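You operate a simulated robot arm through the tools that you are given. There is no shell and no other tool.

You run a simulated robot arm. Do the job below in one go: nothing can be reset, and whatever is moved stays where it is left.

Task
Reset the counter, pump 3 shots to the winder and 2 to the printer, then turn the blue knob off.
Fine: reset first, so that the counter ends on this job's shots; the blue knob picks the line.

Only the result counts: the job must be done as asked and must still hold three seconds after the hand-in. Knocking over, shifting, dropping, spilling or breaking anything else fails it.

Robot
A 6-joint arm with a two-finger parallel gripper, fixed in place. Base frame: the origin is on the floor under the middle of its stand, x ahead of it, y to its left, z up; the work surface is at about z = 720. Units: mm, degrees, N and s.
With the tool pointing down near the work surface it reaches from about 220 to 620 mm from the base axis. Its first joint turns from -66.0 to 66.0 degrees. Payload 2.7 kg.
The tool frame sits at the grasp point between the pads (the TCP): z along the fingers, y along the line on which they close. The tips reach 23 mm beyond it. The gripper opens to 94 mm. The fingers are 38 mm wide and 10 mm thick; the gripper's body (54 by 96 mm) begins 39 mm behind the TCP.
Orientation is told as [roll, pitch, yaw] about the base's x, y, z axes, in that order, counted from this pose: with the fingers straight down and closing along the base's y, the tool's x points along the base's -x, its y along +y and its z along -z.

Tools
- The arm moves only by the tool servo_tool. Its argument "moves" is a list that holds one entry, the list of rows, each a list of 6 numbers: the shift along the tool's x, y, z in mm, then the turn, a rotation vector about the tool's x, y, z in degrees. In form: [[[x, y, z, rx, ry, rz], ...]]. A call has 1 to 20 rows; each row shifts and turns the commanded pose from where the row before left it, along the tool's axes as they then stand. "gripper" is the gripper command, from -1 (fully open) to 1 (shut), values between in proportion, set as the call begins (left out, the last holds). Rows are played at 5 a second. More than 50 mm and 8.6 degrees between two rows, or a gripper value outside its range, and nothing of the call is played. Where a pose cannot be reached the arm comes as near as it can. A force on the tool above 40 N (or 10 N above the force at the start of the call, whichever is more), or a blocked arm, ends the call early, and 0.2 s more pass. Each finger travels about 45 mm/s and halts on what it meets, pressing with about 28 N; the grip force reading is that of the motor and also rises with nothing between the fingers. The clock runs only during rows and for 0.2 s after the last one: add rows that do not move to give the fingers time. It gives the time, the measured TCP pose, the force on the tool (base axes), the opening and the grip force at its end, in the units of the frame above (readings bear some noise), with the torque about the TCP (base axes, N m) and any sound that the robot's microphone picked up.
- Cameras (640 x 400 px; columns grow to the right, rows downward): "scene" is fixed at [58.2, -417.6, 1405.7]; the picture's right is [0.91, -0.42, 0.00], its down [-0.23, -0.49, -0.84] and it looks along [0.35, 0.76, -0.54] (base axes); focal length 321 px, centre (320, 200). "wrist" rides on the gripper at [86, 16, -74] in the tool frame; the picture's right is [-0.18, 0.98, 0.00], its down [-0.58, -0.11, -0.81] and it looks along [-0.79, -0.15, 0.59] (tool axes); focal length 243 px, centre (320, 200).
- grab_frame(camera): a new picture of that camera. The clock stands still meanwhile.
- pixel_to_xyz(camera, pixels): for up to 12 pixels [column, row] of the newest picture of that camera ("zoom" is the newest enlarged one), the place [x, y, z] in the base frame of the surface seen there, good to about 2 mm. The clock stands still meanwhile.
- zoom(camera, box): a new picture of the part [left, top, right, bottom] of that camera's present view, enlarged. The clock stands still meanwhile.
- hand_in(): hands the job in; it is judged then, once.

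Open the gripper and draw the arm clear of the work before you hand the job in, unless the task says otherwise.

The tools are called after "Request:" by a JSON object that holds its "op" and its "data". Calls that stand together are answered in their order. servo_tool: Moves the arm, as the interface text tells. Its arguments: {"type":"object","properties":{"moves":{"type":"array"},"gripper":{"type":"number"}},"required":["moves"]} The other tools are called the same way: grab_frame (camera) takes a picture; pixel_to_xyz (camera, pixels) gives the place of the surface under pixels of a picture; zoom (camera, box) takes an enlarged picture of a part of a camera's view; hand_in () hands the job in.

At the start:

```text
t: 0.0
ee_pos: [266.5, 328.2, 1104.9]
ee_rot: [0.0, 0.0, 0.0]
contact_force: [-0.1, -0.4, -0.5]
moment: [-0.02, 0.04, -0.02]
grip_width: 94.0
grip_force: 0.1
```

scene: 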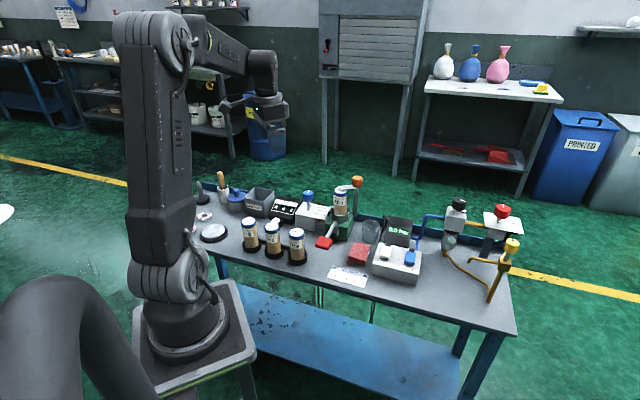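
wrist: 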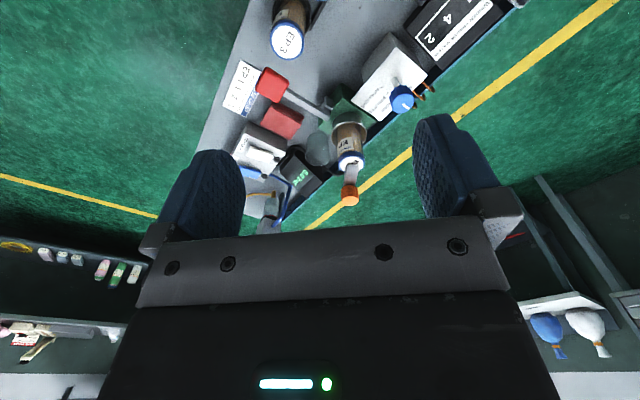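

I begin by looking closer at the bench: the blue knob box is near (310,213), the counter near (285,211), the pump with red lever near (335,230).

Request:
{"op": "zoom", "data": {"camera": "scene", "box": [180, 160, 380, 285]}}

Request:
{"op": "zoom", "data": {"camera": "scene", "box": [340, 180, 540, 305]}}

Request:
{"op": "zoom", "data": {"camera": "wrist", "box": [200, 0, 520, 200]}}

```text
3.20 times, centred on (280, 222) of scene
```

zoom: 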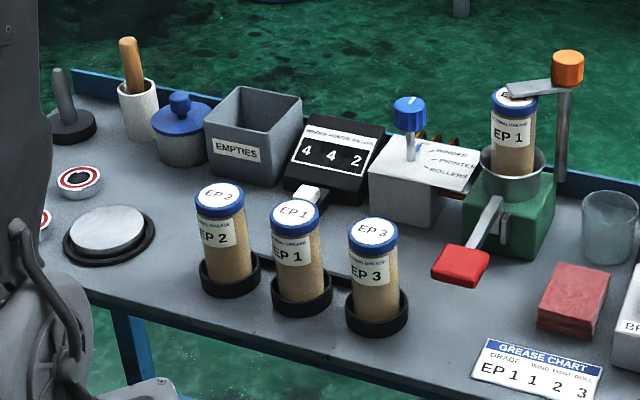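

```text
3.20 times, centred on (440, 242) of scene
```

zoom: 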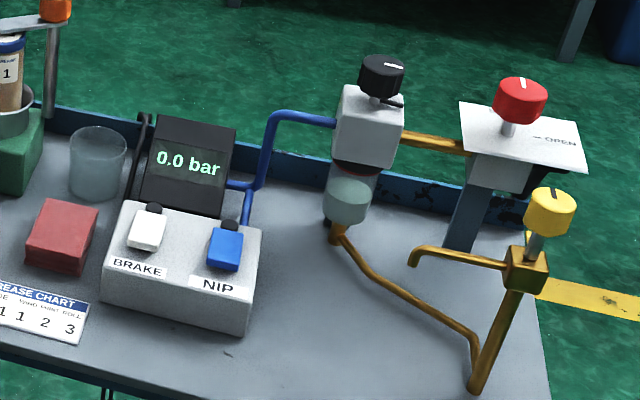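

```text
2.00 times, centred on (360, 100) of wrist
```

zoom: 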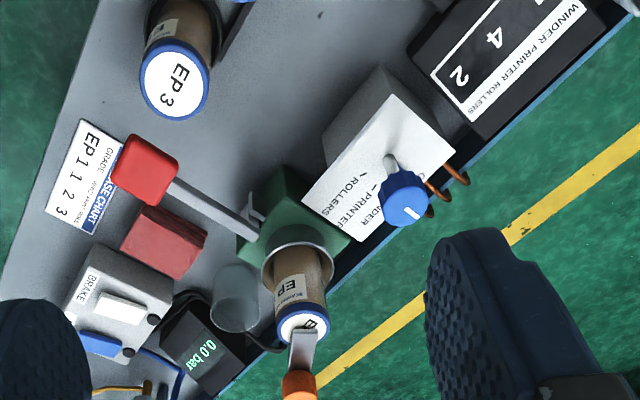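

The chart near (347,275) may matter for which cartridge goes where, so I zoom into it, the knob label and the counter.

Request:
{"op": "zoom", "data": {"camera": "scene", "box": [320, 258, 376, 293]}}

Request:
{"op": "zoom", "data": {"camera": "scene", "box": [290, 180, 370, 230]}}

Request:
{"op": "zoom", "data": {"camera": "scene", "box": [262, 190, 326, 230]}}

Request:
{"op": "zoom", "data": {"camera": "wrist", "box": [210, 50, 274, 130]}}

Request:
{"op": "zoom", "data": {"camera": "wrist", "box": [340, 30, 436, 130]}}

```text
11.43 times, centred on (348, 276) of scene
```

zoom: 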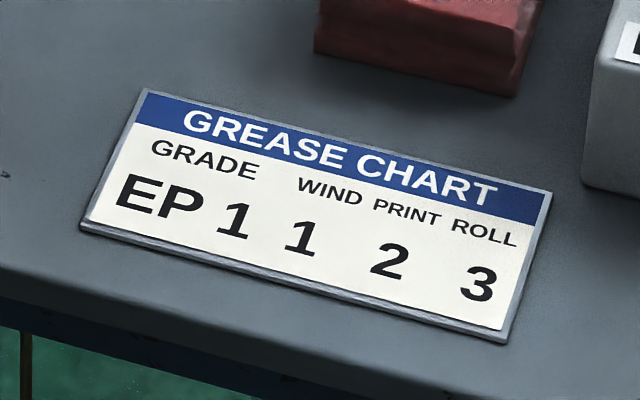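

```text
8.00 times, centred on (330, 205) of scene
```

zoom: 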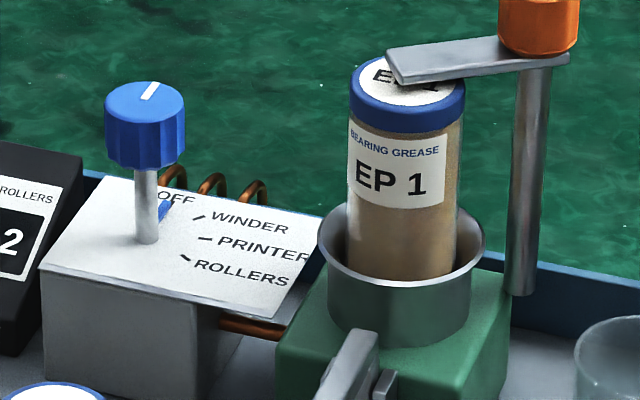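

```text
10.00 times, centred on (294, 210) of scene
```

zoom: 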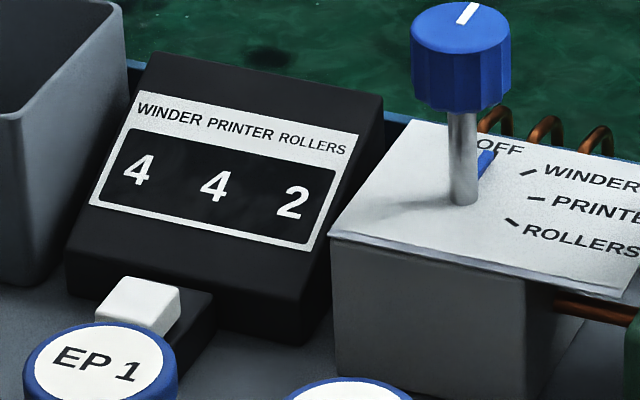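

```text
5.00 times, centred on (242, 90) of wrist
```

zoom: 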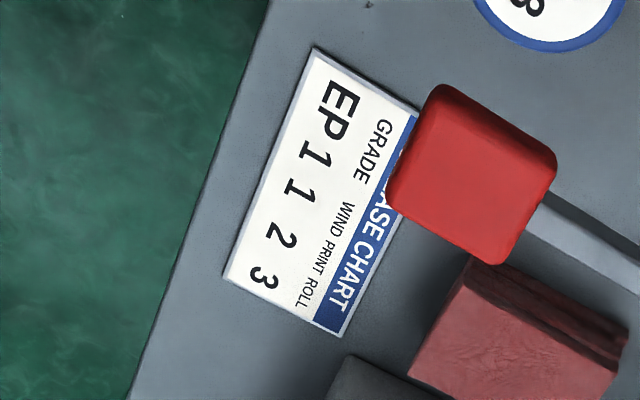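

```text
4.00 times, centred on (388, 80) of wrist
```

zoom: 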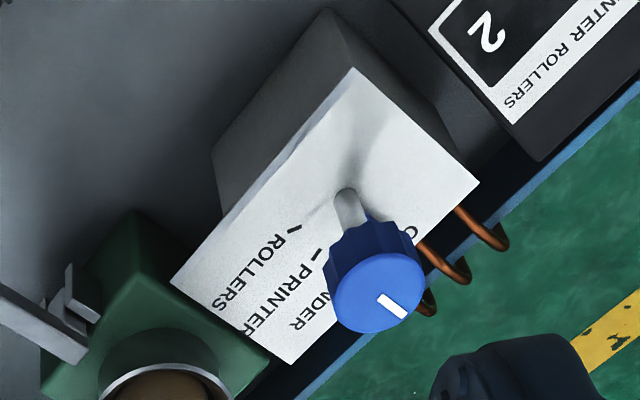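

The chart says grade EP 1, which is what the pump holds; the knob stands on OFF and the counter reads 4-4-2. Now I measure the key parts: reset button, knob, lever and pump.

Request:
{"op": "zoom", "data": {"camera": "scene", "box": [260, 170, 388, 250]}}

```text
5.00 times, centred on (324, 210) of scene
```

zoom: 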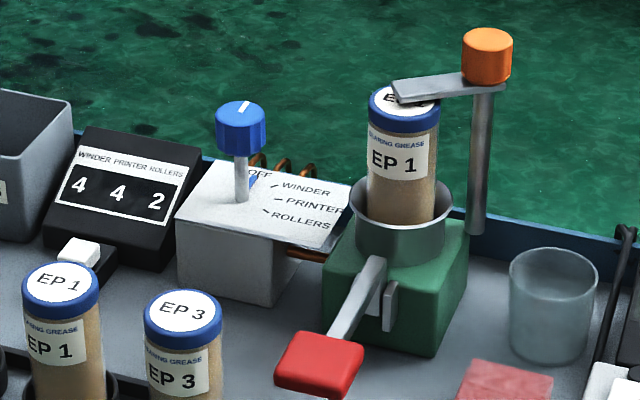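

I measure the reset button (78,250), knob top (240,112), knob stem base (241,198), lever pad (320,360), lever arm, clamp (487,45), the cartridges and the panel.

Request:
{"op": "pixel_to_xyz", "data": {"camera": "zoom", "pixels": [[78, 248], [240, 108], [241, 140], [241, 196], [253, 180], [278, 184], [280, 200], [266, 211], [320, 352], [318, 386], [360, 290], [374, 265]]}}

Request:
{"op": "pixel_to_xyz", "data": {"camera": "zoom", "pixels": [[487, 40], [430, 88], [400, 110], [390, 305], [440, 280], [190, 210], [330, 240], [130, 150], [60, 280], [182, 305], [100, 270], [552, 255]]}}

```text
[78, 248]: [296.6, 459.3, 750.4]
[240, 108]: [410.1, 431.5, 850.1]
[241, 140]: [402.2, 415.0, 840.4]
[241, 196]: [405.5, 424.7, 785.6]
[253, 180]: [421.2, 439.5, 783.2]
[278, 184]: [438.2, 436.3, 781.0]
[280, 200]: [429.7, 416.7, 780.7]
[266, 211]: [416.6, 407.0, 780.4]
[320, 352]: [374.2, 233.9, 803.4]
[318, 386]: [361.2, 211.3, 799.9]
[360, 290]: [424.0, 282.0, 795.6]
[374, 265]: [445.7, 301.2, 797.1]
```

```text
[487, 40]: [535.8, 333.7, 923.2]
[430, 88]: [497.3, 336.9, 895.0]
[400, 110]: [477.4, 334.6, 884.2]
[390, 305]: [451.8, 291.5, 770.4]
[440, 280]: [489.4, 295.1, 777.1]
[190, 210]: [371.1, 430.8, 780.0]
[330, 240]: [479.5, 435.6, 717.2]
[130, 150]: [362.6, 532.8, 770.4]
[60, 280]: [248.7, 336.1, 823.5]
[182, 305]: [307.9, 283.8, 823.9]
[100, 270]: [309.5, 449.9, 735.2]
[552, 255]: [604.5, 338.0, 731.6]
```

I zoom tightly on the reset button and the lever to get exact positions before moving.

Request:
{"op": "zoom", "data": {"camera": "scene", "box": [260, 205, 300, 230]}}

Request:
{"op": "pixel_to_xyz", "data": {"camera": "zoom", "pixels": [[245, 215], [215, 240], [262, 245], [240, 195], [275, 215], [245, 255], [300, 270], [320, 220], [150, 190], [330, 290], [400, 180], [440, 250]]}}

```text
16.00 times, centred on (280, 218) of scene
```

zoom: 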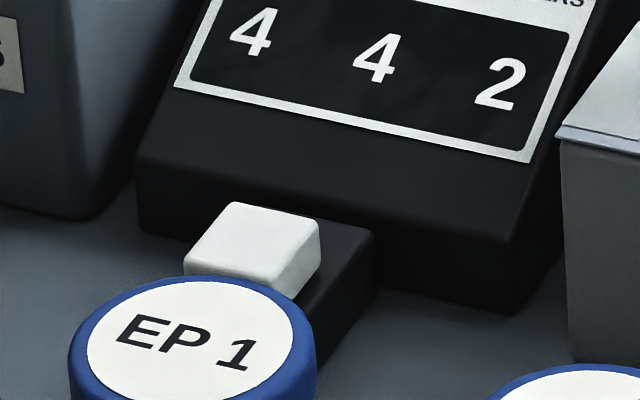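

```text
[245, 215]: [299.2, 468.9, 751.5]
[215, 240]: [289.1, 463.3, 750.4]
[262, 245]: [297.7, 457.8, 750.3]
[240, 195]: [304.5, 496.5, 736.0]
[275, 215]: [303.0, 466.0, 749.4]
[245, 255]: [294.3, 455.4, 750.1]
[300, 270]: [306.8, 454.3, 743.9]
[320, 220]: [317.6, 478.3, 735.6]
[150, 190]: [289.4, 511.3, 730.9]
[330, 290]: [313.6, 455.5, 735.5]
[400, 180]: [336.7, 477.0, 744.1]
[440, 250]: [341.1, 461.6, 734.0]
```

The white button's top is at z≈750 around (296,462); I measure its corners and the counter's edges.

Request:
{"op": "pixel_to_xyz", "data": {"camera": "zoom", "pixels": [[237, 209], [312, 226], [285, 262], [194, 258], [370, 236], [365, 290], [140, 160], [560, 70], [545, 170], [505, 300], [145, 225], [210, 20]]}}

Request:
{"op": "zoom", "data": {"camera": "scene", "box": [300, 215, 364, 255]}}

```text
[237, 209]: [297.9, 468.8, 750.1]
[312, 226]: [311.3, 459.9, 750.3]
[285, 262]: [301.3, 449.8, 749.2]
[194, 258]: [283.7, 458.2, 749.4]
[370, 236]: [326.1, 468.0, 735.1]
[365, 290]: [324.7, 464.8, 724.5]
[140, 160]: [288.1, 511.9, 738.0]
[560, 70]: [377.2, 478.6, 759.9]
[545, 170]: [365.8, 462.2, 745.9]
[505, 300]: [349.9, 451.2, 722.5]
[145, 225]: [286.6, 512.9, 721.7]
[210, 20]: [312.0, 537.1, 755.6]
```

```text
10.00 times, centred on (332, 235) of scene
```

zoom: 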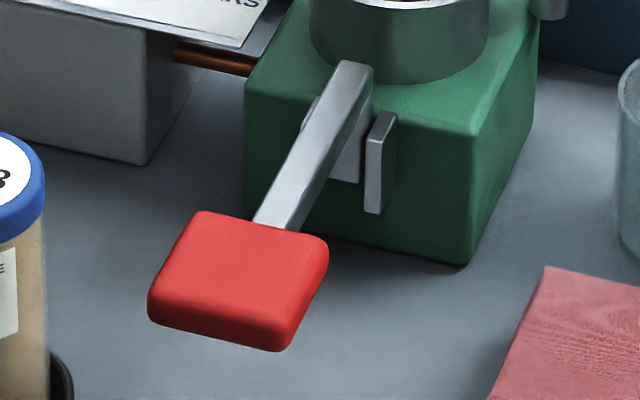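

Now the lever pad: corners near (200,215), (325,240), (285,345), (150,300) in this zoom.

Request:
{"op": "pixel_to_xyz", "data": {"camera": "zoom", "pixels": [[208, 218], [318, 243], [280, 318], [160, 290], [240, 265], [280, 205], [345, 80], [380, 130], [375, 200], [250, 100], [470, 130], [462, 258]]}}

Request:
{"op": "zoom", "data": {"camera": "scene", "box": [180, 165, 276, 225]}}

```text
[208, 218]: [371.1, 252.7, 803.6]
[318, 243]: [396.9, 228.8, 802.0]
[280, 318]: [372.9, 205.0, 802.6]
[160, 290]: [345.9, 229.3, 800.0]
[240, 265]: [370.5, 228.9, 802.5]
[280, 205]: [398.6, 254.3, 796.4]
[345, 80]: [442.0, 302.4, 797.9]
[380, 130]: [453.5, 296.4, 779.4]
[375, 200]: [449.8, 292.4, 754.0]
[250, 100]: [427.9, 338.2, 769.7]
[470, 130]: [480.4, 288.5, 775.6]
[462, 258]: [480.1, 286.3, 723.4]
```

```text
6.67 times, centred on (228, 195) of scene
```

zoom: 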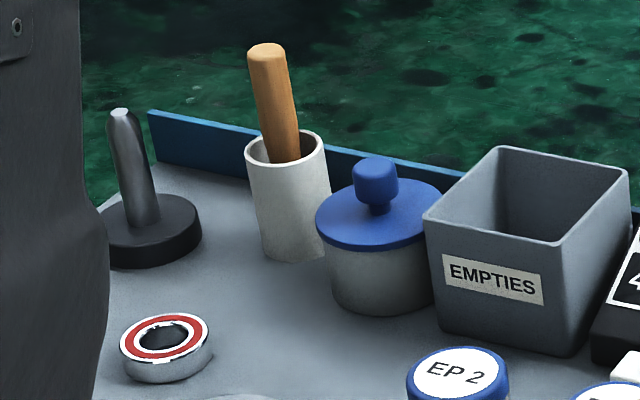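

The pad centre is about (371,229,803). I check the bin's rim height and place, since the gripper body will come beside it when pressing reset.

Request:
{"op": "pixel_to_xyz", "data": {"camera": "zoom", "pixels": [[430, 216], [556, 243], [622, 172], [500, 150], [560, 340], [440, 320], [460, 370], [375, 165], [270, 50], [120, 115]]}}

Request:
{"op": "servo_tool", "data": {"moves": [[[0, 0, 0, 0, 0, 8.4], [0, 0, 0, 0, 0, 8.4], [0, 0, 0, 0, 0, 8.4], [0, 0, 0, 0, 0, 8.4], [0, 0, 0, 0, 0, 8.4], [0, 0, 0, 0, 0, 2.5], [0, 0, 0, 0, 0, 0], [0, 0, 0, 0, 0, 0]]], "gripper": 1}}

```text
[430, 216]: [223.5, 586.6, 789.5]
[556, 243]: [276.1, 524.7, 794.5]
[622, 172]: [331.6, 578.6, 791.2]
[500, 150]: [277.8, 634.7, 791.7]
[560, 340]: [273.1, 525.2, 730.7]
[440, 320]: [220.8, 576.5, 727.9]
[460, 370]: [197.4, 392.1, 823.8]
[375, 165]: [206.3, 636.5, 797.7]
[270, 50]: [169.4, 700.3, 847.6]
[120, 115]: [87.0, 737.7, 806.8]
```

```text
t: 1.8
ee_pos: [267.2, 328.6, 1104.5]
ee_rot: [0.1, 0.0, -44.4]
contact_force: [-1.1, -0.1, 0.0]
moment: [0.01, -0.02, -0.01]
grip_width: 0.0
grip_force: 28.1
```

The gripper is shut and yawed -44.4°, parallel to the bench. I move above the reset button at (298.5,459), TCP z≈855.

Request:
{"op": "servo_tool", "data": {"moves": [[[8.64, 14.41, 31.2, 0, 0, 0], [8.64, 14.41, 31.2, 0, 0, 0], [8.64, 14.41, 31.2, 0, 0, 0], [8.64, 14.41, 31.2, 0, 0, 0], [8.64, 14.41, 31.2, 0, 0, 0], [8.64, 14.41, 31.2, 0, 0, 0], [8.64, 14.41, 31.2, 0, 0, 0], [8.64, 14.41, 31.2, 0, 0, 0], [0, 0, 0, 0, 0, 0], [0, 0, 0, 0, 0, 0]]]}}

Request:
{"op": "grab_frame", "data": {"camera": "scene"}}

Request:
{"op": "grab_frame", "data": {"camera": "wrist"}}

```text
t: 4.0
ee_pos: [301.2, 458.2, 853.1]
ee_rot: [0.0, 0.0, -44.6]
contact_force: [-0.1, -0.2, 0.2]
moment: [0.02, 0.0, 0.0]
grip_width: 0.1
grip_force: 27.9
```

```text
taken
```

scene: 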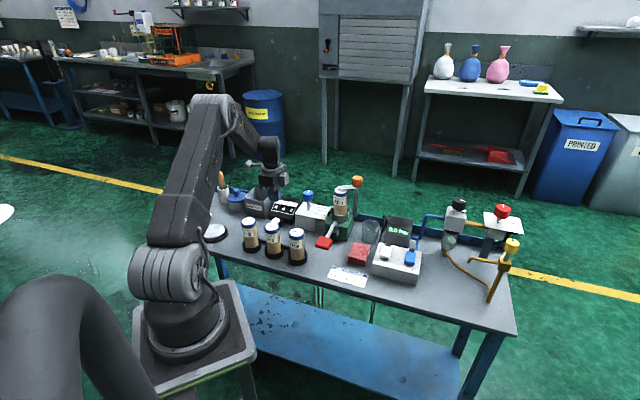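

```text
taken
```

wrist: 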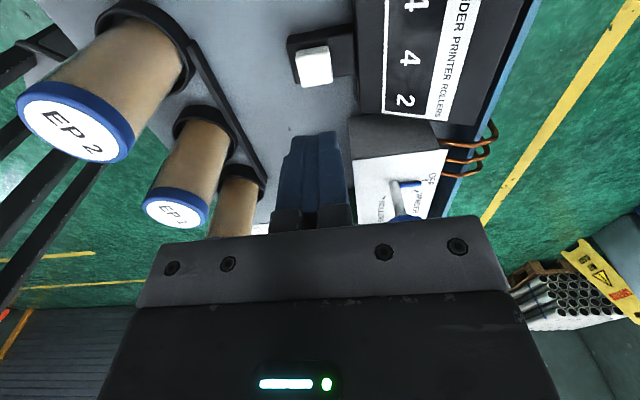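

TCP reads (301,458,853). I check the button from the wrist picture at (315,65) and scene view.

Request:
{"op": "pixel_to_xyz", "data": {"camera": "wrist", "pixels": [[314, 58], [300, 50], [328, 50], [331, 82], [303, 84], [314, 66], [330, 148], [405, 190], [415, 185]]}}

Request:
{"op": "zoom", "data": {"camera": "scene", "box": [220, 150, 348, 230]}}

```text
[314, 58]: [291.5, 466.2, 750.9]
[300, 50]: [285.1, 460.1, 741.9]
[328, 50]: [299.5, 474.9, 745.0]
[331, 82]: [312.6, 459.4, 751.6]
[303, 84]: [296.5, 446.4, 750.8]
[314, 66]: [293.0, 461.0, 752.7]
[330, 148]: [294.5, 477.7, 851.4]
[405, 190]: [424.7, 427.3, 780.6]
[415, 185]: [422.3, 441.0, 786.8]
```

```text
5.00 times, centred on (284, 190) of scene
```

zoom: 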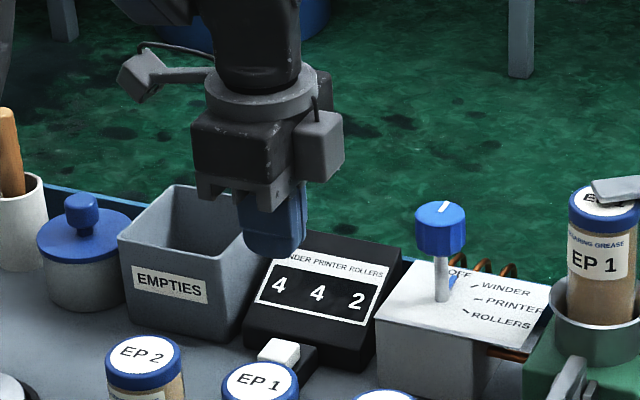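

Button confirmed at about (298,460,751). I centre over it and descend to tips at ≈755.

Request:
{"op": "servo_tool", "data": {"moves": [[[2.5, -1.2, 20, 0, 0, 0], [0, 0, 25, 0, 0, 0], [0, 0, 20, 0, 0, 0], [0, 0, 8, 0, 0, 0], [0, 0, 0, 0, 0, 0], [0, 0, 0, 0, 0, 0]]]}}

Request:
{"op": "grab_frame", "data": {"camera": "wrist"}}

Request:
{"op": "zoom", "data": {"camera": "scene", "box": [240, 180, 320, 230]}}

```text
t: 5.4
ee_pos: [296.9, 459.5, 783.5]
ee_rot: [-0.1, 0.0, -44.5]
contact_force: [-0.2, -0.3, -0.4]
moment: [0.01, -0.03, 0.01]
grip_width: 0.0
grip_force: 27.7
```

```text
taken
```

wrist: 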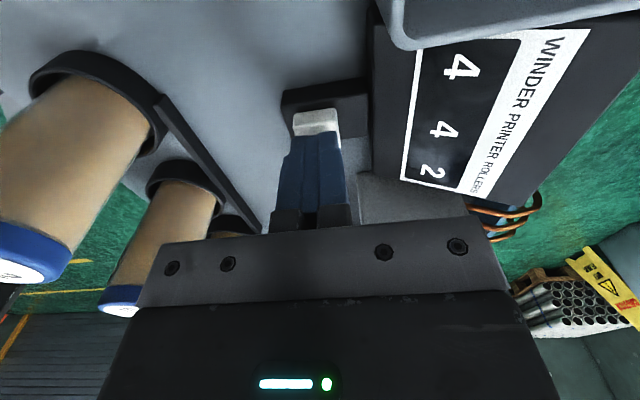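

```text
8.00 times, centred on (280, 205) of scene
```

zoom: 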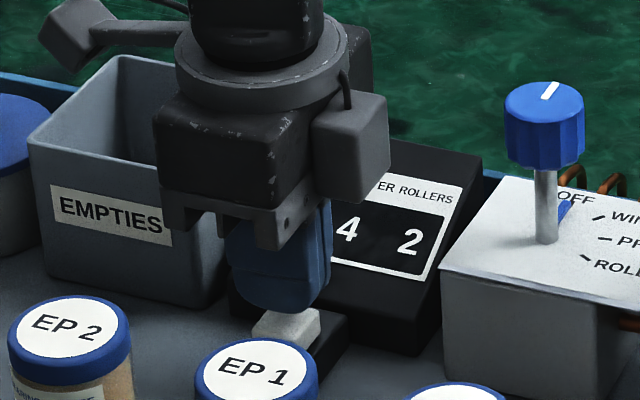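

The fingertips stand right over the white button (317,122 in wrist). I go down in small steps to press it and watch the digits.

Request:
{"op": "servo_tool", "data": {"moves": [[[0, 0, 6, 0, 0, 0], [0, 0, 3, 0, 0, 0], [0, 0, 2, 0, 0, 0], [0, 0, 2, 0, 0, 0], [0, 0, 1, 0, 0, 0], [0, 0, 0, 0, 0, 0]]]}}

Request:
{"op": "grab_frame", "data": {"camera": "wrist"}}

```text
t: 6.8
ee_pos: [297.5, 460.0, 769.2]
ee_rot: [0.1, 0.0, -44.5]
contact_force: [-1.3, 1.7, 5.1]
moment: [0.03, -0.03, -0.02]
grip_width: 0.0
grip_force: 27.9
heard: click
```

```text
taken
```

wrist: 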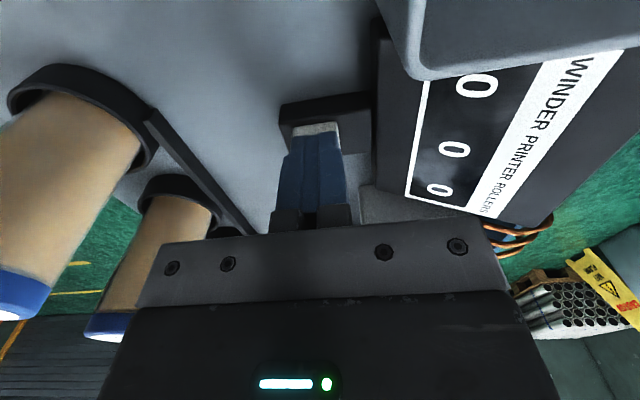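

Click heard and the counter shows 0 0 0. I raise straight up to z≈960 and open the gripper, then look at the knob.

Request:
{"op": "servo_tool", "data": {"moves": [[[0, 0, -10, 0, 0, 0], [0, 0, -30, 0, 0, 0], [0, 0, -40, 0, 0, 0], [0, 0, -40, 0, 0, 0], [0, 0, -40, 0, 0, 0], [0, 0, -30, 0, 0, 0], [0, 0, 0, 0, 0, 0]]]}}

Request:
{"op": "servo_tool", "data": {"moves": [[[0, 0, 0, 0, 0, 0], [0, 0, 0, 0, 0, 0], [0, 0, 0, 0, 0, 0], [0, 0, 0, 0, 0, 0], [0, 0, 0, 0, 0, 0]]], "gripper": -1}}

Request:
{"op": "grab_frame", "data": {"camera": "wrist"}}

Request:
{"op": "zoom", "data": {"camera": "scene", "box": [260, 170, 388, 250]}}

```text
t: 8.4
ee_pos: [295.9, 459.7, 959.6]
ee_rot: [0.0, 0.0, -44.5]
contact_force: [0.3, 0.2, -0.6]
moment: [0.0, 0.04, -0.01]
grip_width: 0.0
grip_force: 28.4
```

```text
t: 9.6
ee_pos: [293.7, 461.7, 960.1]
ee_rot: [0.1, 0.0, -44.5]
contact_force: [-0.6, -0.3, 0.2]
moment: [-0.01, 0.01, -0.02]
grip_width: 94.1
grip_force: 0.1
```

```text
taken
```

wrist: 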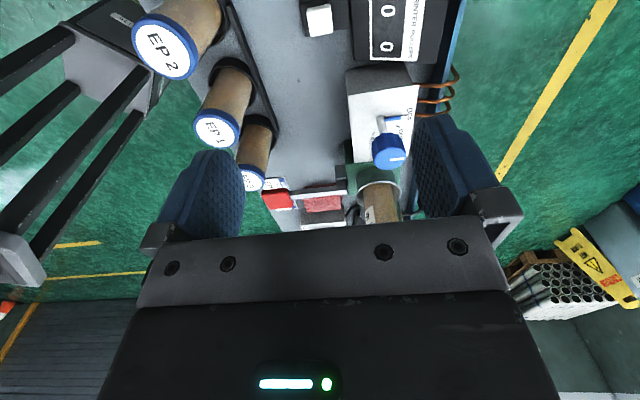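

```text
5.00 times, centred on (324, 210) of scene
```

zoom: 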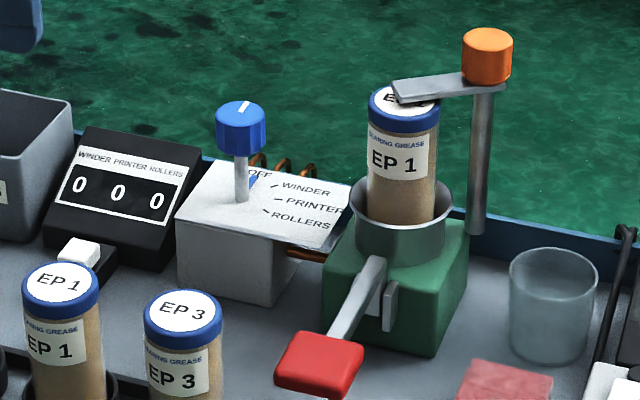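

I zoom the wrist camera on the knob at (388,150) and measure its rim and the panel marks.

Request:
{"op": "zoom", "data": {"camera": "wrist", "box": [340, 90, 436, 180]}}

Request:
{"op": "zoom", "data": {"camera": "scene", "box": [292, 180, 340, 225]}}

```text
4.44 times, centred on (388, 135) of wrist
```

zoom: 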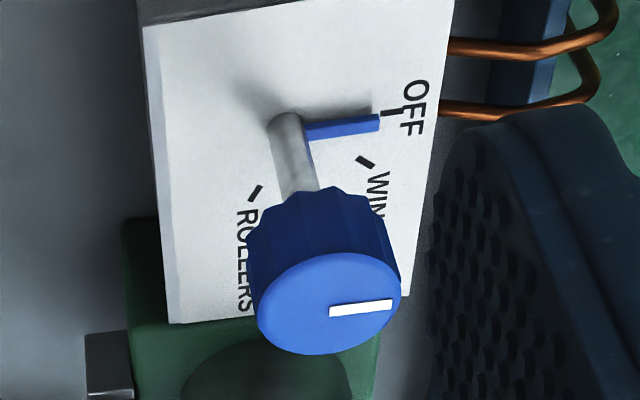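

```text
8.89 times, centred on (316, 202) of scene
```

zoom: 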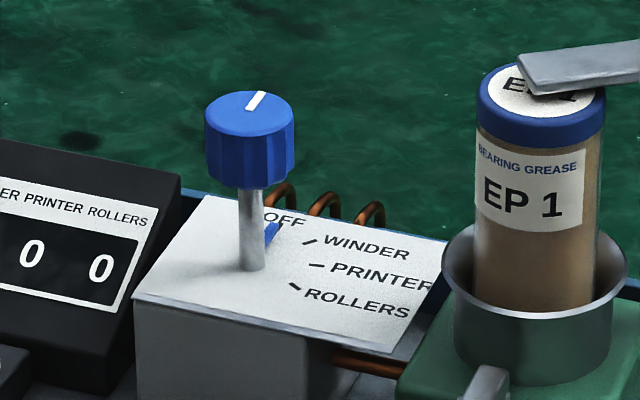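

I measure the knob's rim and the panel marks in this scene zoom.

Request:
{"op": "pixel_to_xyz", "data": {"camera": "zoom", "pixels": [[212, 113], [289, 116], [250, 132], [250, 96], [264, 94], [248, 107], [250, 185], [250, 262], [279, 226], [309, 241], [316, 266], [295, 287]]}}

Request:
{"op": "zoom", "data": {"camera": "wrist", "box": [340, 90, 436, 180]}}

Request:
{"op": "pixel_to_xyz", "data": {"camera": "zoom", "pixels": [[285, 120], [376, 123], [385, 112], [366, 162], [255, 193], [265, 300], [393, 290], [330, 258], [320, 348], [330, 311], [390, 304], [328, 302]]}}

```text
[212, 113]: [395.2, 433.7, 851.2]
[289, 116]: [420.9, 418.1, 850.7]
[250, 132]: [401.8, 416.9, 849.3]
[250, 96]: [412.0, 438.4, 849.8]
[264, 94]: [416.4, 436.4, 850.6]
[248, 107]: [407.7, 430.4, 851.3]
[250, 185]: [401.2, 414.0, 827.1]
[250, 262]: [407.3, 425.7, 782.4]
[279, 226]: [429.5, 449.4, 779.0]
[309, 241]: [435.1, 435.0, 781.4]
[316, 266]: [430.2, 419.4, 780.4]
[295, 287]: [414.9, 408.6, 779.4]
```

```text
4.44 times, centred on (388, 135) of wrist
```

zoom: 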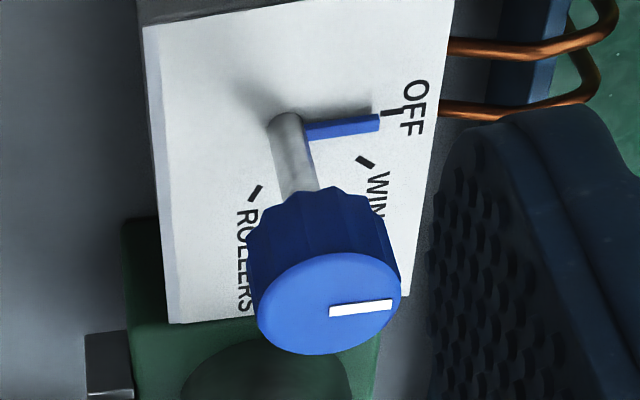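

```text
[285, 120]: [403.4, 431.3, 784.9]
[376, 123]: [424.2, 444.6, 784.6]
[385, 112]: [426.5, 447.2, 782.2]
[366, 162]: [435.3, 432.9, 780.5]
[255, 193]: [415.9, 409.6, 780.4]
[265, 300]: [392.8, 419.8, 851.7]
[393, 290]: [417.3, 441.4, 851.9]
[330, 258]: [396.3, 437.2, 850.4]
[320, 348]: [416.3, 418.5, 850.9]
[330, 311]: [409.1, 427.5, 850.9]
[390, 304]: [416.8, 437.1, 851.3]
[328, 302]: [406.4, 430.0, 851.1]
```

The knob axis is about (407,428), z 827–851, radius ≈16; OFF lies at the back, WINDER about 34° clockwise. I move above the knob and turn the tool so its later clockwise turn stays in comfortable range.

Request:
{"op": "servo_tool", "data": {"moves": [[[-33.9, 18.57, 0, 0, 0, 0], [-33.9, 18.57, 0, 0, 0, 0], [-33.9, 18.57, 0, 0, 0, 0], [0, 0, 0, 0, 0, -8.5], [0, 0, 0, 0, 0, -8.5], [0, 0, 0, 0, 0, -8.5], [0, 0, 0, 0, 0, -8.5], [0, 0, 0, 0, 0, -8.5], [0, 0, 30, 0, 0, 0], [0, 0, 28.3, 0, 0, 0], [0, 0, 0, 0, 0, 0], [0, 0, 0, 0, 0, 0]]]}}

Request:
{"op": "grab_frame", "data": {"camera": "wrist"}}

Request:
{"op": "grab_frame", "data": {"camera": "scene"}}

```text
t: 12.2
ee_pos: [407.8, 428.3, 900.4]
ee_rot: [0.0, 0.0, -2.0]
contact_force: [0.8, -0.1, -0.4]
moment: [-0.03, 0.02, -0.01]
grip_width: 93.8
grip_force: 0.2
```

```text
taken
```

wrist: 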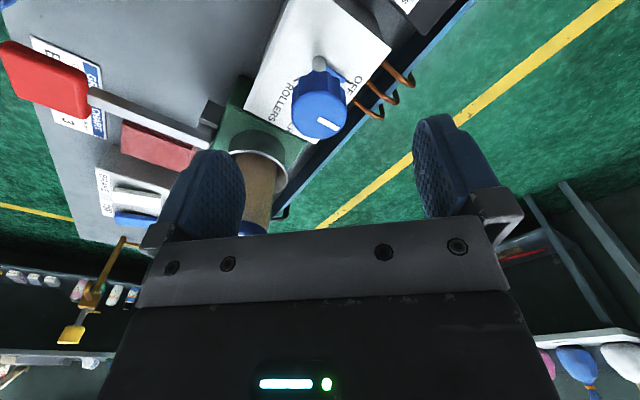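

```text
taken
```

scene: 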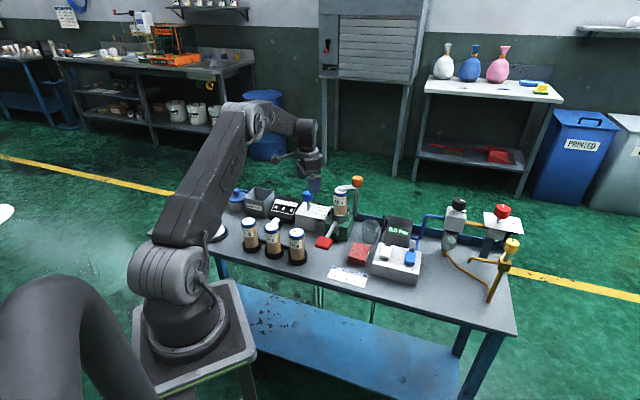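

The knob top is seen near (318,116), where the TCP axis should project ((320,118)); I verify closely.

Request:
{"op": "zoom", "data": {"camera": "wrist", "box": [270, 40, 366, 140]}}

Request:
{"op": "pixel_to_xyz", "data": {"camera": "wrist", "pixels": [[318, 116], [294, 118], [343, 116], [318, 132], [320, 100]]}}

```text
4.00 times, centred on (318, 90) of wrist
```

zoom: 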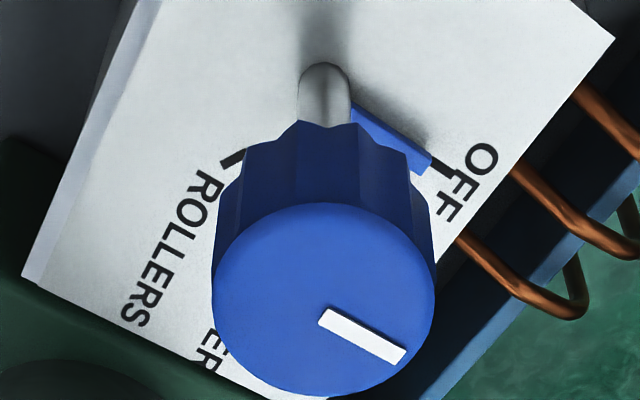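

```text
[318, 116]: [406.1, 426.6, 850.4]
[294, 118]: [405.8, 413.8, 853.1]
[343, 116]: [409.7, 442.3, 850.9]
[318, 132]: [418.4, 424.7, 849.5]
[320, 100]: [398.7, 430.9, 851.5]
```

The knob is centred within ~1 mm (diameter ≈33). I nudge and lower to TCP z≈839 with the fingers open.

Request:
{"op": "servo_tool", "data": {"moves": [[[1, -0.7, 20, 0, 0, 0], [0, 0, 25, 0, 0, 0], [0, 0, 16, 0, 0, 0], [0, 0, 0, 0, 0, 0], [0, 0, 0, 0, 0, 0]]]}}

Request:
{"op": "grab_frame", "data": {"camera": "wrist"}}

Request:
{"op": "zoom", "data": {"camera": "scene", "box": [260, 150, 388, 230]}}

```text
t: 13.4
ee_pos: [406.0, 427.4, 840.1]
ee_rot: [0.0, 0.0, -1.9]
contact_force: [0.2, -0.2, 0.2]
moment: [-0.02, 0.0, -0.02]
grip_width: 93.9
grip_force: 0.0
```

```text
taken
```

wrist: 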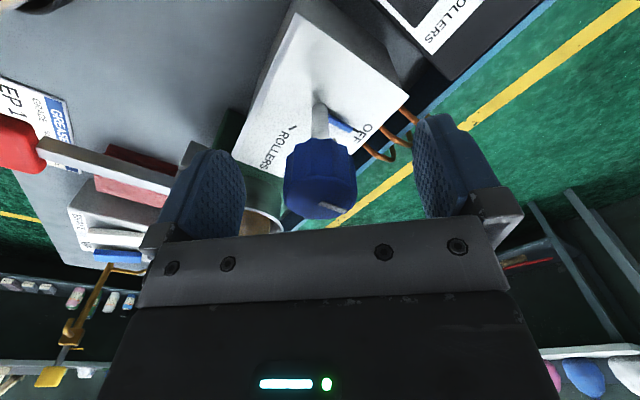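

```text
5.00 times, centred on (324, 190) of scene
```

zoom: 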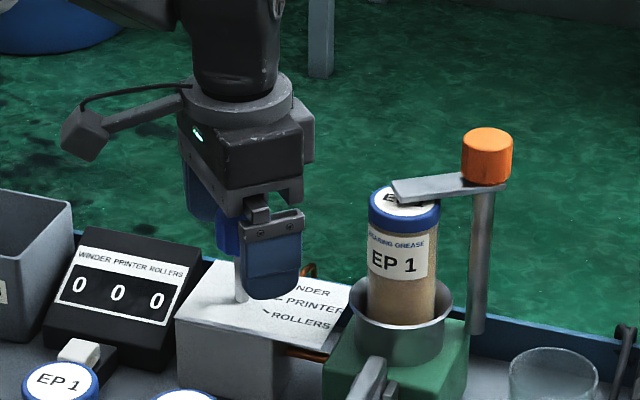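

Fingers straddle the knob. I close on it and give it time.

Request:
{"op": "servo_tool", "data": {"moves": [[[0, 0, 0, 0, 0, 0], [0, 0, 0, 0, 0, 0], [0, 0, 0, 0, 0, 0], [0, 0, 0, 0, 0, 0], [0, 0, 0, 0, 0, 0], [0, 0, 0, 0, 0, 0]]], "gripper": 1}}

Request:
{"op": "grab_frame", "data": {"camera": "wrist"}}

```text
t: 14.8
ee_pos: [406.5, 428.0, 839.9]
ee_rot: [0.0, 0.0, -2.1]
contact_force: [0.7, 0.8, -0.5]
moment: [0.05, 0.05, -0.01]
grip_width: 33.2
grip_force: 44.8
```

```text
taken
```

wrist: 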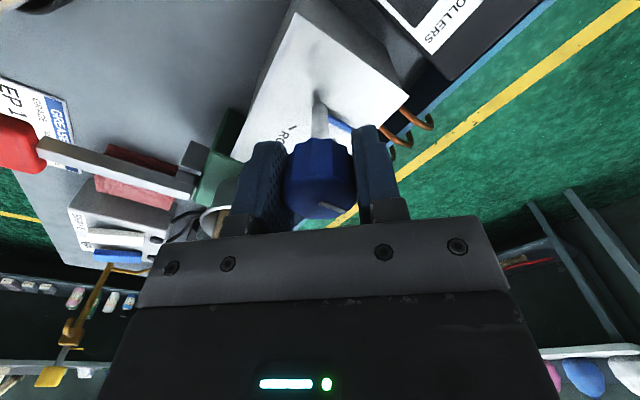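

The knob is held (33.2 mm) with hardly any side force. I turn clockwise 32° toward WINDER.

Request:
{"op": "servo_tool", "data": {"moves": [[[0, 0, 0, 0, 0, 4], [0, 0, 0, 0, 0, 4], [0, 0, 0, 0, 0, 4], [0, 0, 0, 0, 0, 4], [0, 0, 0, 0, 0, 4], [0, 0, 0, 0, 0, 4], [0, 0, 0, 0, 0, 4], [0, 0, 0, 0, 0, 4], [0, 0, 0, 0, 0, 0], [0, 0, 0, 0, 0, 0]]]}}

Request:
{"op": "grab_frame", "data": {"camera": "wrist"}}

Request:
{"op": "zoom", "data": {"camera": "scene", "box": [284, 180, 348, 230]}}

```text
t: 17.0
ee_pos: [407.7, 426.7, 840.5]
ee_rot: [0.1, 0.0, -34.0]
contact_force: [-7.5, -4.3, 15.7]
moment: [-0.2, -0.07, -0.04]
grip_width: 33.3
grip_force: 44.8
```

```text
taken
```

wrist: 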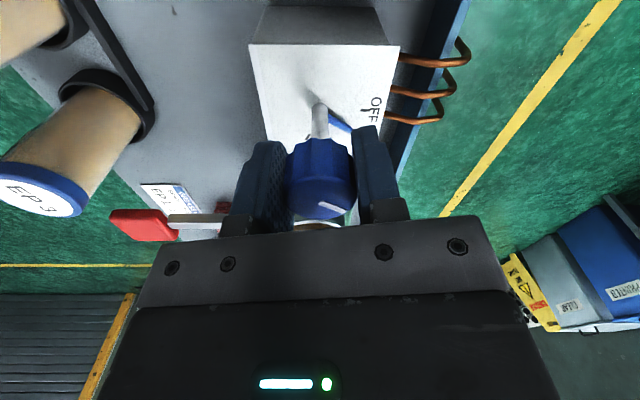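

```text
8.00 times, centred on (316, 205) of scene
```

zoom: 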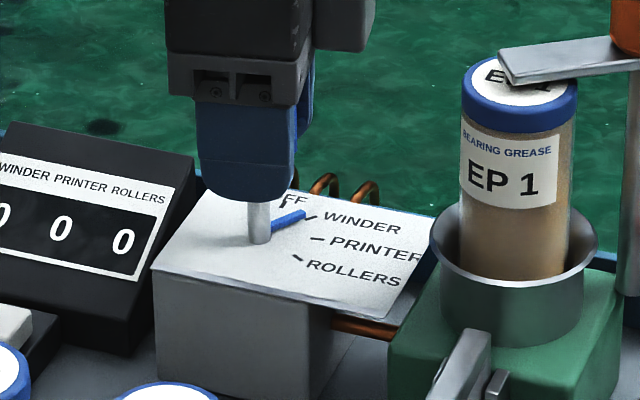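

The pointer bar now sits near the WINDER tick; I zoom in to judge the alignment.

Request:
{"op": "zoom", "data": {"camera": "scene", "box": [308, 200, 332, 215]}}

Request:
{"op": "pixel_to_xyz", "data": {"camera": "zoom", "pixels": [[150, 185], [60, 210], [270, 160], [310, 270], [180, 390], [240, 165]]}}

```text
16.00 times, centred on (320, 208) of scene
```

zoom: 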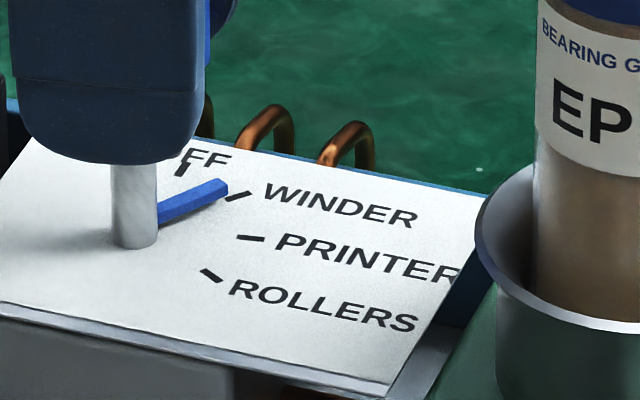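

```text
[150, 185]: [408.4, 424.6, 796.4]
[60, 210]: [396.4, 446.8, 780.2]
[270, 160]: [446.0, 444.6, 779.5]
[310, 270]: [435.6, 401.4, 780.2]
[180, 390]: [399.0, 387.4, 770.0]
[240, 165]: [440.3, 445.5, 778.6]
```

I measure the four ticks once more in this sharper zoom to compute their angles.

Request:
{"op": "pixel_to_xyz", "data": {"camera": "zoom", "pixels": [[180, 170], [228, 200], [236, 196], [246, 192], [241, 237], [252, 238], [264, 239], [204, 271], [211, 275], [219, 280], [136, 240], [222, 186]]}}

Request:
{"op": "zoom", "data": {"camera": "wrist", "box": [280, 80, 400, 155]}}

```text
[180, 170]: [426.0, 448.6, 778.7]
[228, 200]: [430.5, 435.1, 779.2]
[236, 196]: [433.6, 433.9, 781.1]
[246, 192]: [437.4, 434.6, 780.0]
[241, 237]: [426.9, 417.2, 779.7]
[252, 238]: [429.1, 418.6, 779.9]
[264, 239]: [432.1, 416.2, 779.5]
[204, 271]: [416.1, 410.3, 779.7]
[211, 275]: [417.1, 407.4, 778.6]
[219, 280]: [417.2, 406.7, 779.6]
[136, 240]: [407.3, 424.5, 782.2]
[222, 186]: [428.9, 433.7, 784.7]
```

```text
5.33 times, centred on (340, 118) of wrist
```

zoom: 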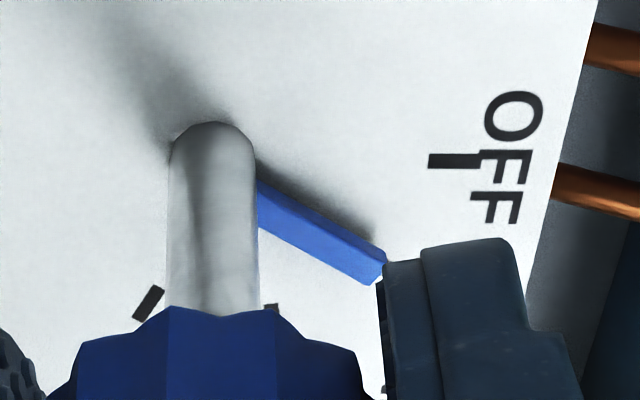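

The pointer appears in line with the WINDER tick within a degree or two. I release the knob and rise 60 mm to check from both cameras.

Request:
{"op": "servo_tool", "data": {"moves": [[[0, 0, 0, 0, 0, 0], [0, 0, 0, 0, 0, 0], [0, 0, 0, 0, 0, 0], [0, 0, 0, 0, 0, 0], [0, 0, 0, 0, 0, 0], [0, 0, -20, 0, 0, 0], [0, 0, -30, 0, 0, 0], [0, 0, -40, 0, 0, 0], [0, 0, 0, 0, 0, 0]]], "gripper": -1}}

Request:
{"op": "grab_frame", "data": {"camera": "wrist"}}

Request:
{"op": "zoom", "data": {"camera": "scene", "box": [296, 180, 336, 215]}}

```text
t: 19.0
ee_pos: [407.6, 427.7, 929.9]
ee_rot: [0.0, 0.0, -34.1]
contact_force: [0.2, 0.3, -0.3]
moment: [0.0, 0.02, -0.03]
grip_width: 93.9
grip_force: 0.1
```

```text
taken
```

wrist: 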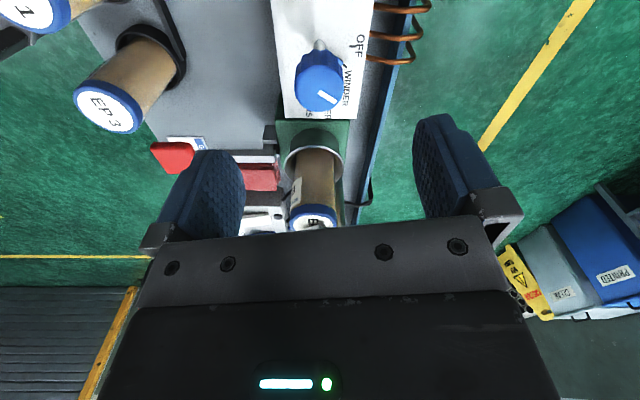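

```text
11.43 times, centred on (316, 198) of scene
```

zoom: 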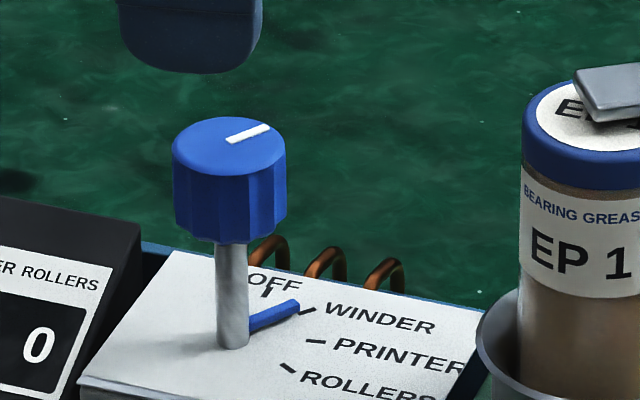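

From the tick geometry the stops look spaced nearer 38–40°, so the pointer may be a few degrees short. I zoom the wrist view around (330,65) to compare pointer and tick.

Request:
{"op": "zoom", "data": {"camera": "wrist", "box": [272, 10, 384, 80]}}

Request:
{"op": "pixel_to_xyz", "data": {"camera": "zoom", "pixels": [[272, 200], [500, 130], [420, 310], [350, 270], [300, 250], [380, 275]]}}

```text
5.71 times, centred on (328, 45) of wrist
```

zoom: 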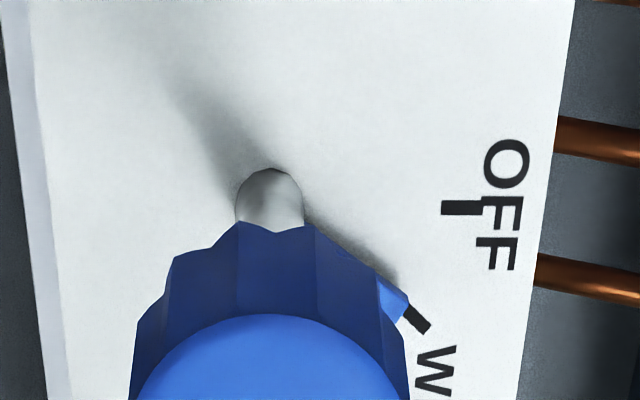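

```text
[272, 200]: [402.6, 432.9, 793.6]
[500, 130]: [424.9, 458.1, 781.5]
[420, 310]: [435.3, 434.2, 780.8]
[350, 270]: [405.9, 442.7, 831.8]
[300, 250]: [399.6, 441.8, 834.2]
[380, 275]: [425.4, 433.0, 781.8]
```

The OFF and WINDER ticks come out about 34–35° apart at equal radius, and the pointer is within 2–3° of WINDER, so it is selected. I shut the gripper and move above the red lever pad, yawing to +45° so the camera and body keep clear of the EP 3 cartridge.

Request:
{"op": "servo_tool", "data": {"moves": [[[0, 0, -10, 0, 0, 0], [-16.4, -36.84, 0, 0, 0, 0], [-16.4, -36.84, 0, 0, 0, 0], [-16.4, -36.84, 0, 0, 0, 0], [-16.4, -36.84, 0, 0, 0, 0], [-16.4, -36.84, 0, 0, 0, 0], [0, 0, 0, 0, 0, -7.9], [0, 0, 0, 0, 0, -7.9], [0, 0, 0, 0, 0, -7.9], [0, 0, 0, 0, 0, -7.9], [0, 0, 0, 0, 0, -7.9], [0, 0, 0, 0, 0, -7.9], [0, 0, 0, 0, 0, -7.9], [0, 0, 0, 0, 0, -7.9], [0, 0, 0, 0, 0, -7.9], [0, 0, 0, 0, 0, -7.9], [0, 0, 0, 0, 0, 0], [0, 0, 0, 0, 0, 0]]], "gripper": 1}}

Request:
{"op": "grab_frame", "data": {"camera": "wrist"}}

Request:
{"op": "zoom", "data": {"camera": "scene", "box": [250, 160, 410, 260]}}

```text
t: 22.8
ee_pos: [373.2, 229.5, 939.8]
ee_rot: [-0.1, 0.0, 45.1]
contact_force: [0.2, -0.1, -0.5]
moment: [0.01, -0.01, 0.0]
grip_width: 0.1
grip_force: 28.2
```

```text
taken
```

wrist: 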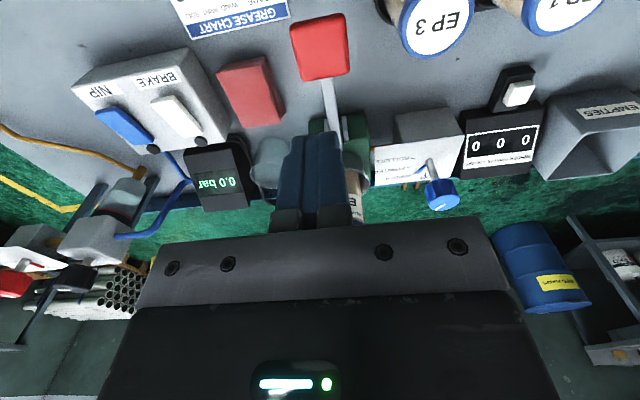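

```text
4.00 times, centred on (330, 210) of scene
```

zoom: 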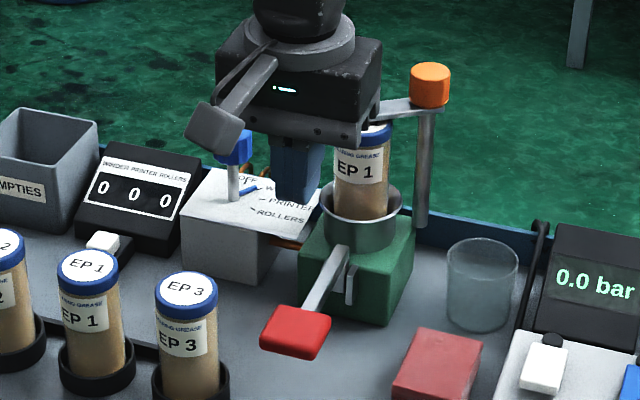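

The pad shows at (320,46) in the wrist view, right on the tool's axis. I descend to about 10 mm above it and check clearance to EP 3.

Request:
{"op": "servo_tool", "data": {"moves": [[[0, 0, 30, 0, 0, 0], [0, 0, 30, 0, 0, 0], [0, 0, 30, 0, 0, 0], [0, 0, 12, 0, 0, 0], [0, 0, 0, 0, 0, 0], [0, 0, 0, 0, 0, 0]]]}}

Request:
{"op": "grab_frame", "data": {"camera": "wrist"}}

Request:
{"op": "zoom", "data": {"camera": "scene", "box": [250, 180, 378, 260]}}

```text
t: 24.2
ee_pos: [371.9, 227.7, 837.0]
ee_rot: [0.0, -0.1, 45.0]
contact_force: [-0.5, 0.4, 0.0]
moment: [0.01, -0.01, -0.03]
grip_width: 0.0
grip_force: 28.1
```

```text
taken
```

wrist: 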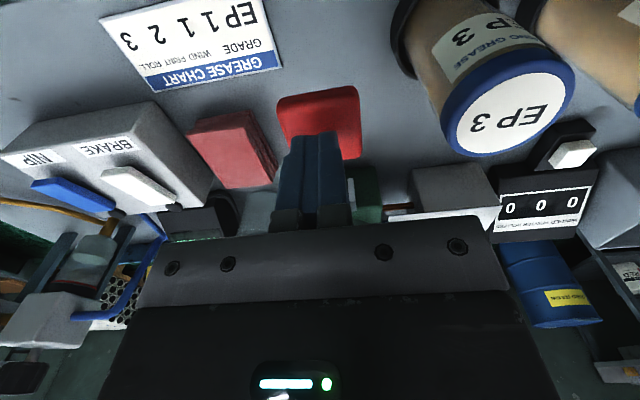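

```text
5.00 times, centred on (314, 220) of scene
```

zoom: 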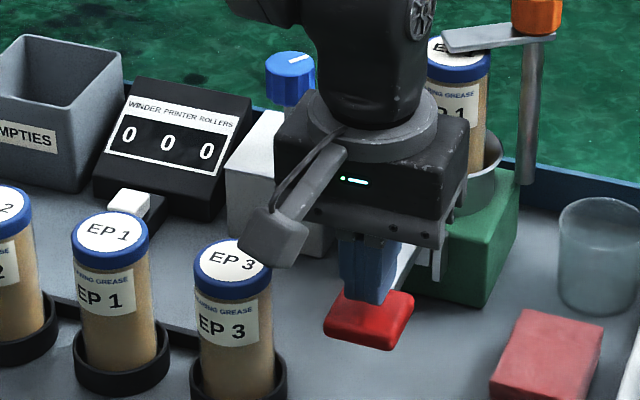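

Clear on all sides. I press down in small steps, about 12 mm past first contact, and read force and sound.

Request:
{"op": "servo_tool", "data": {"moves": [[[0, 0, 8, 0, 0, 0], [0, 0, 4, 0, 0, 0], [0, 0, 4, 0, 0, 0], [0, 0, 4, 0, 0, 0], [0, 0, 4, 0, 0, 0], [0, 0, 0, 0, 0, 0]]]}}

Request:
{"op": "grab_frame", "data": {"camera": "wrist"}}

```text
t: 25.6
ee_pos: [371.5, 228.7, 814.2]
ee_rot: [0.0, 0.0, 45.0]
contact_force: [-1.9, -4.8, 6.8]
moment: [-0.08, 0.01, -0.03]
grip_width: 0.0
grip_force: 28.0
```

```text
taken
```

wrist: 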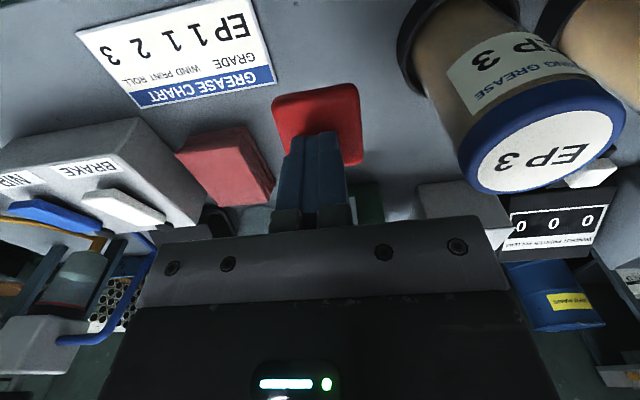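

Lever moved 12 mm with 7 N, no shot yet. I continue down.

Request:
{"op": "servo_tool", "data": {"moves": [[[0, 0, 4, 0, 0, 0], [0, 0, 4, 0, 0, 0], [0, 0, 4, 0, 0, 0], [0, 0, 0, 0, 0, 0]]]}}

Request:
{"op": "zoom", "data": {"camera": "scene", "box": [250, 180, 378, 260]}}

```text
t: 26.6
ee_pos: [373.3, 229.7, 801.9]
ee_rot: [0.0, 0.0, 45.0]
contact_force: [-2.0, -3.5, 7.6]
moment: [0.01, 0.05, 0.0]
grip_width: 0.1
grip_force: 27.9
```

```text
5.00 times, centred on (314, 220) of scene
```

zoom: 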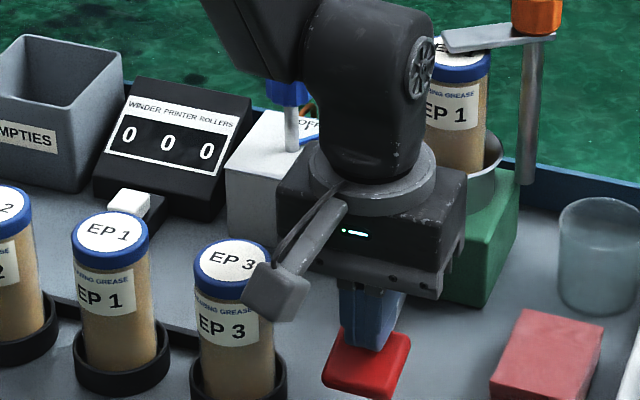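

Now 24 mm pressed at 7.6 N, counter still 0-0-0. I press further.

Request:
{"op": "servo_tool", "data": {"moves": [[[0, 0, 4, 0, 0, 0], [0, 0, 4, 0, 0, 0], [0, 0, 3, 0, 0, 0], [0, 0, 0, 0, 0, 0]]]}}

Request:
{"op": "zoom", "data": {"camera": "scene", "box": [250, 180, 378, 260]}}

```text
t: 27.6
ee_pos: [371.2, 229.9, 791.3]
ee_rot: [0.0, 0.0, 45.1]
contact_force: [-5.2, -3.5, 8.5]
moment: [0.04, 0.06, 0.0]
grip_width: 0.0
grip_force: 28.5
```

```text
5.00 times, centred on (314, 220) of scene
```

zoom: 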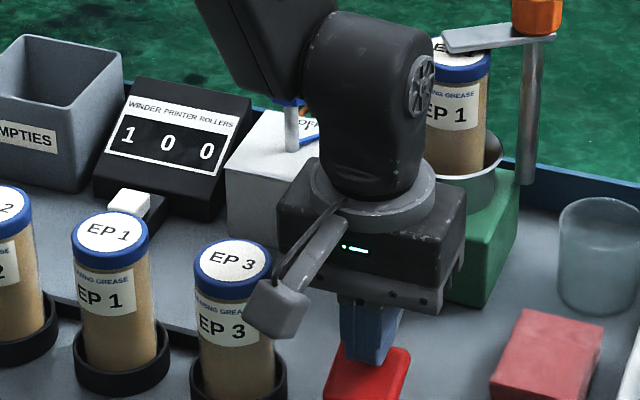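

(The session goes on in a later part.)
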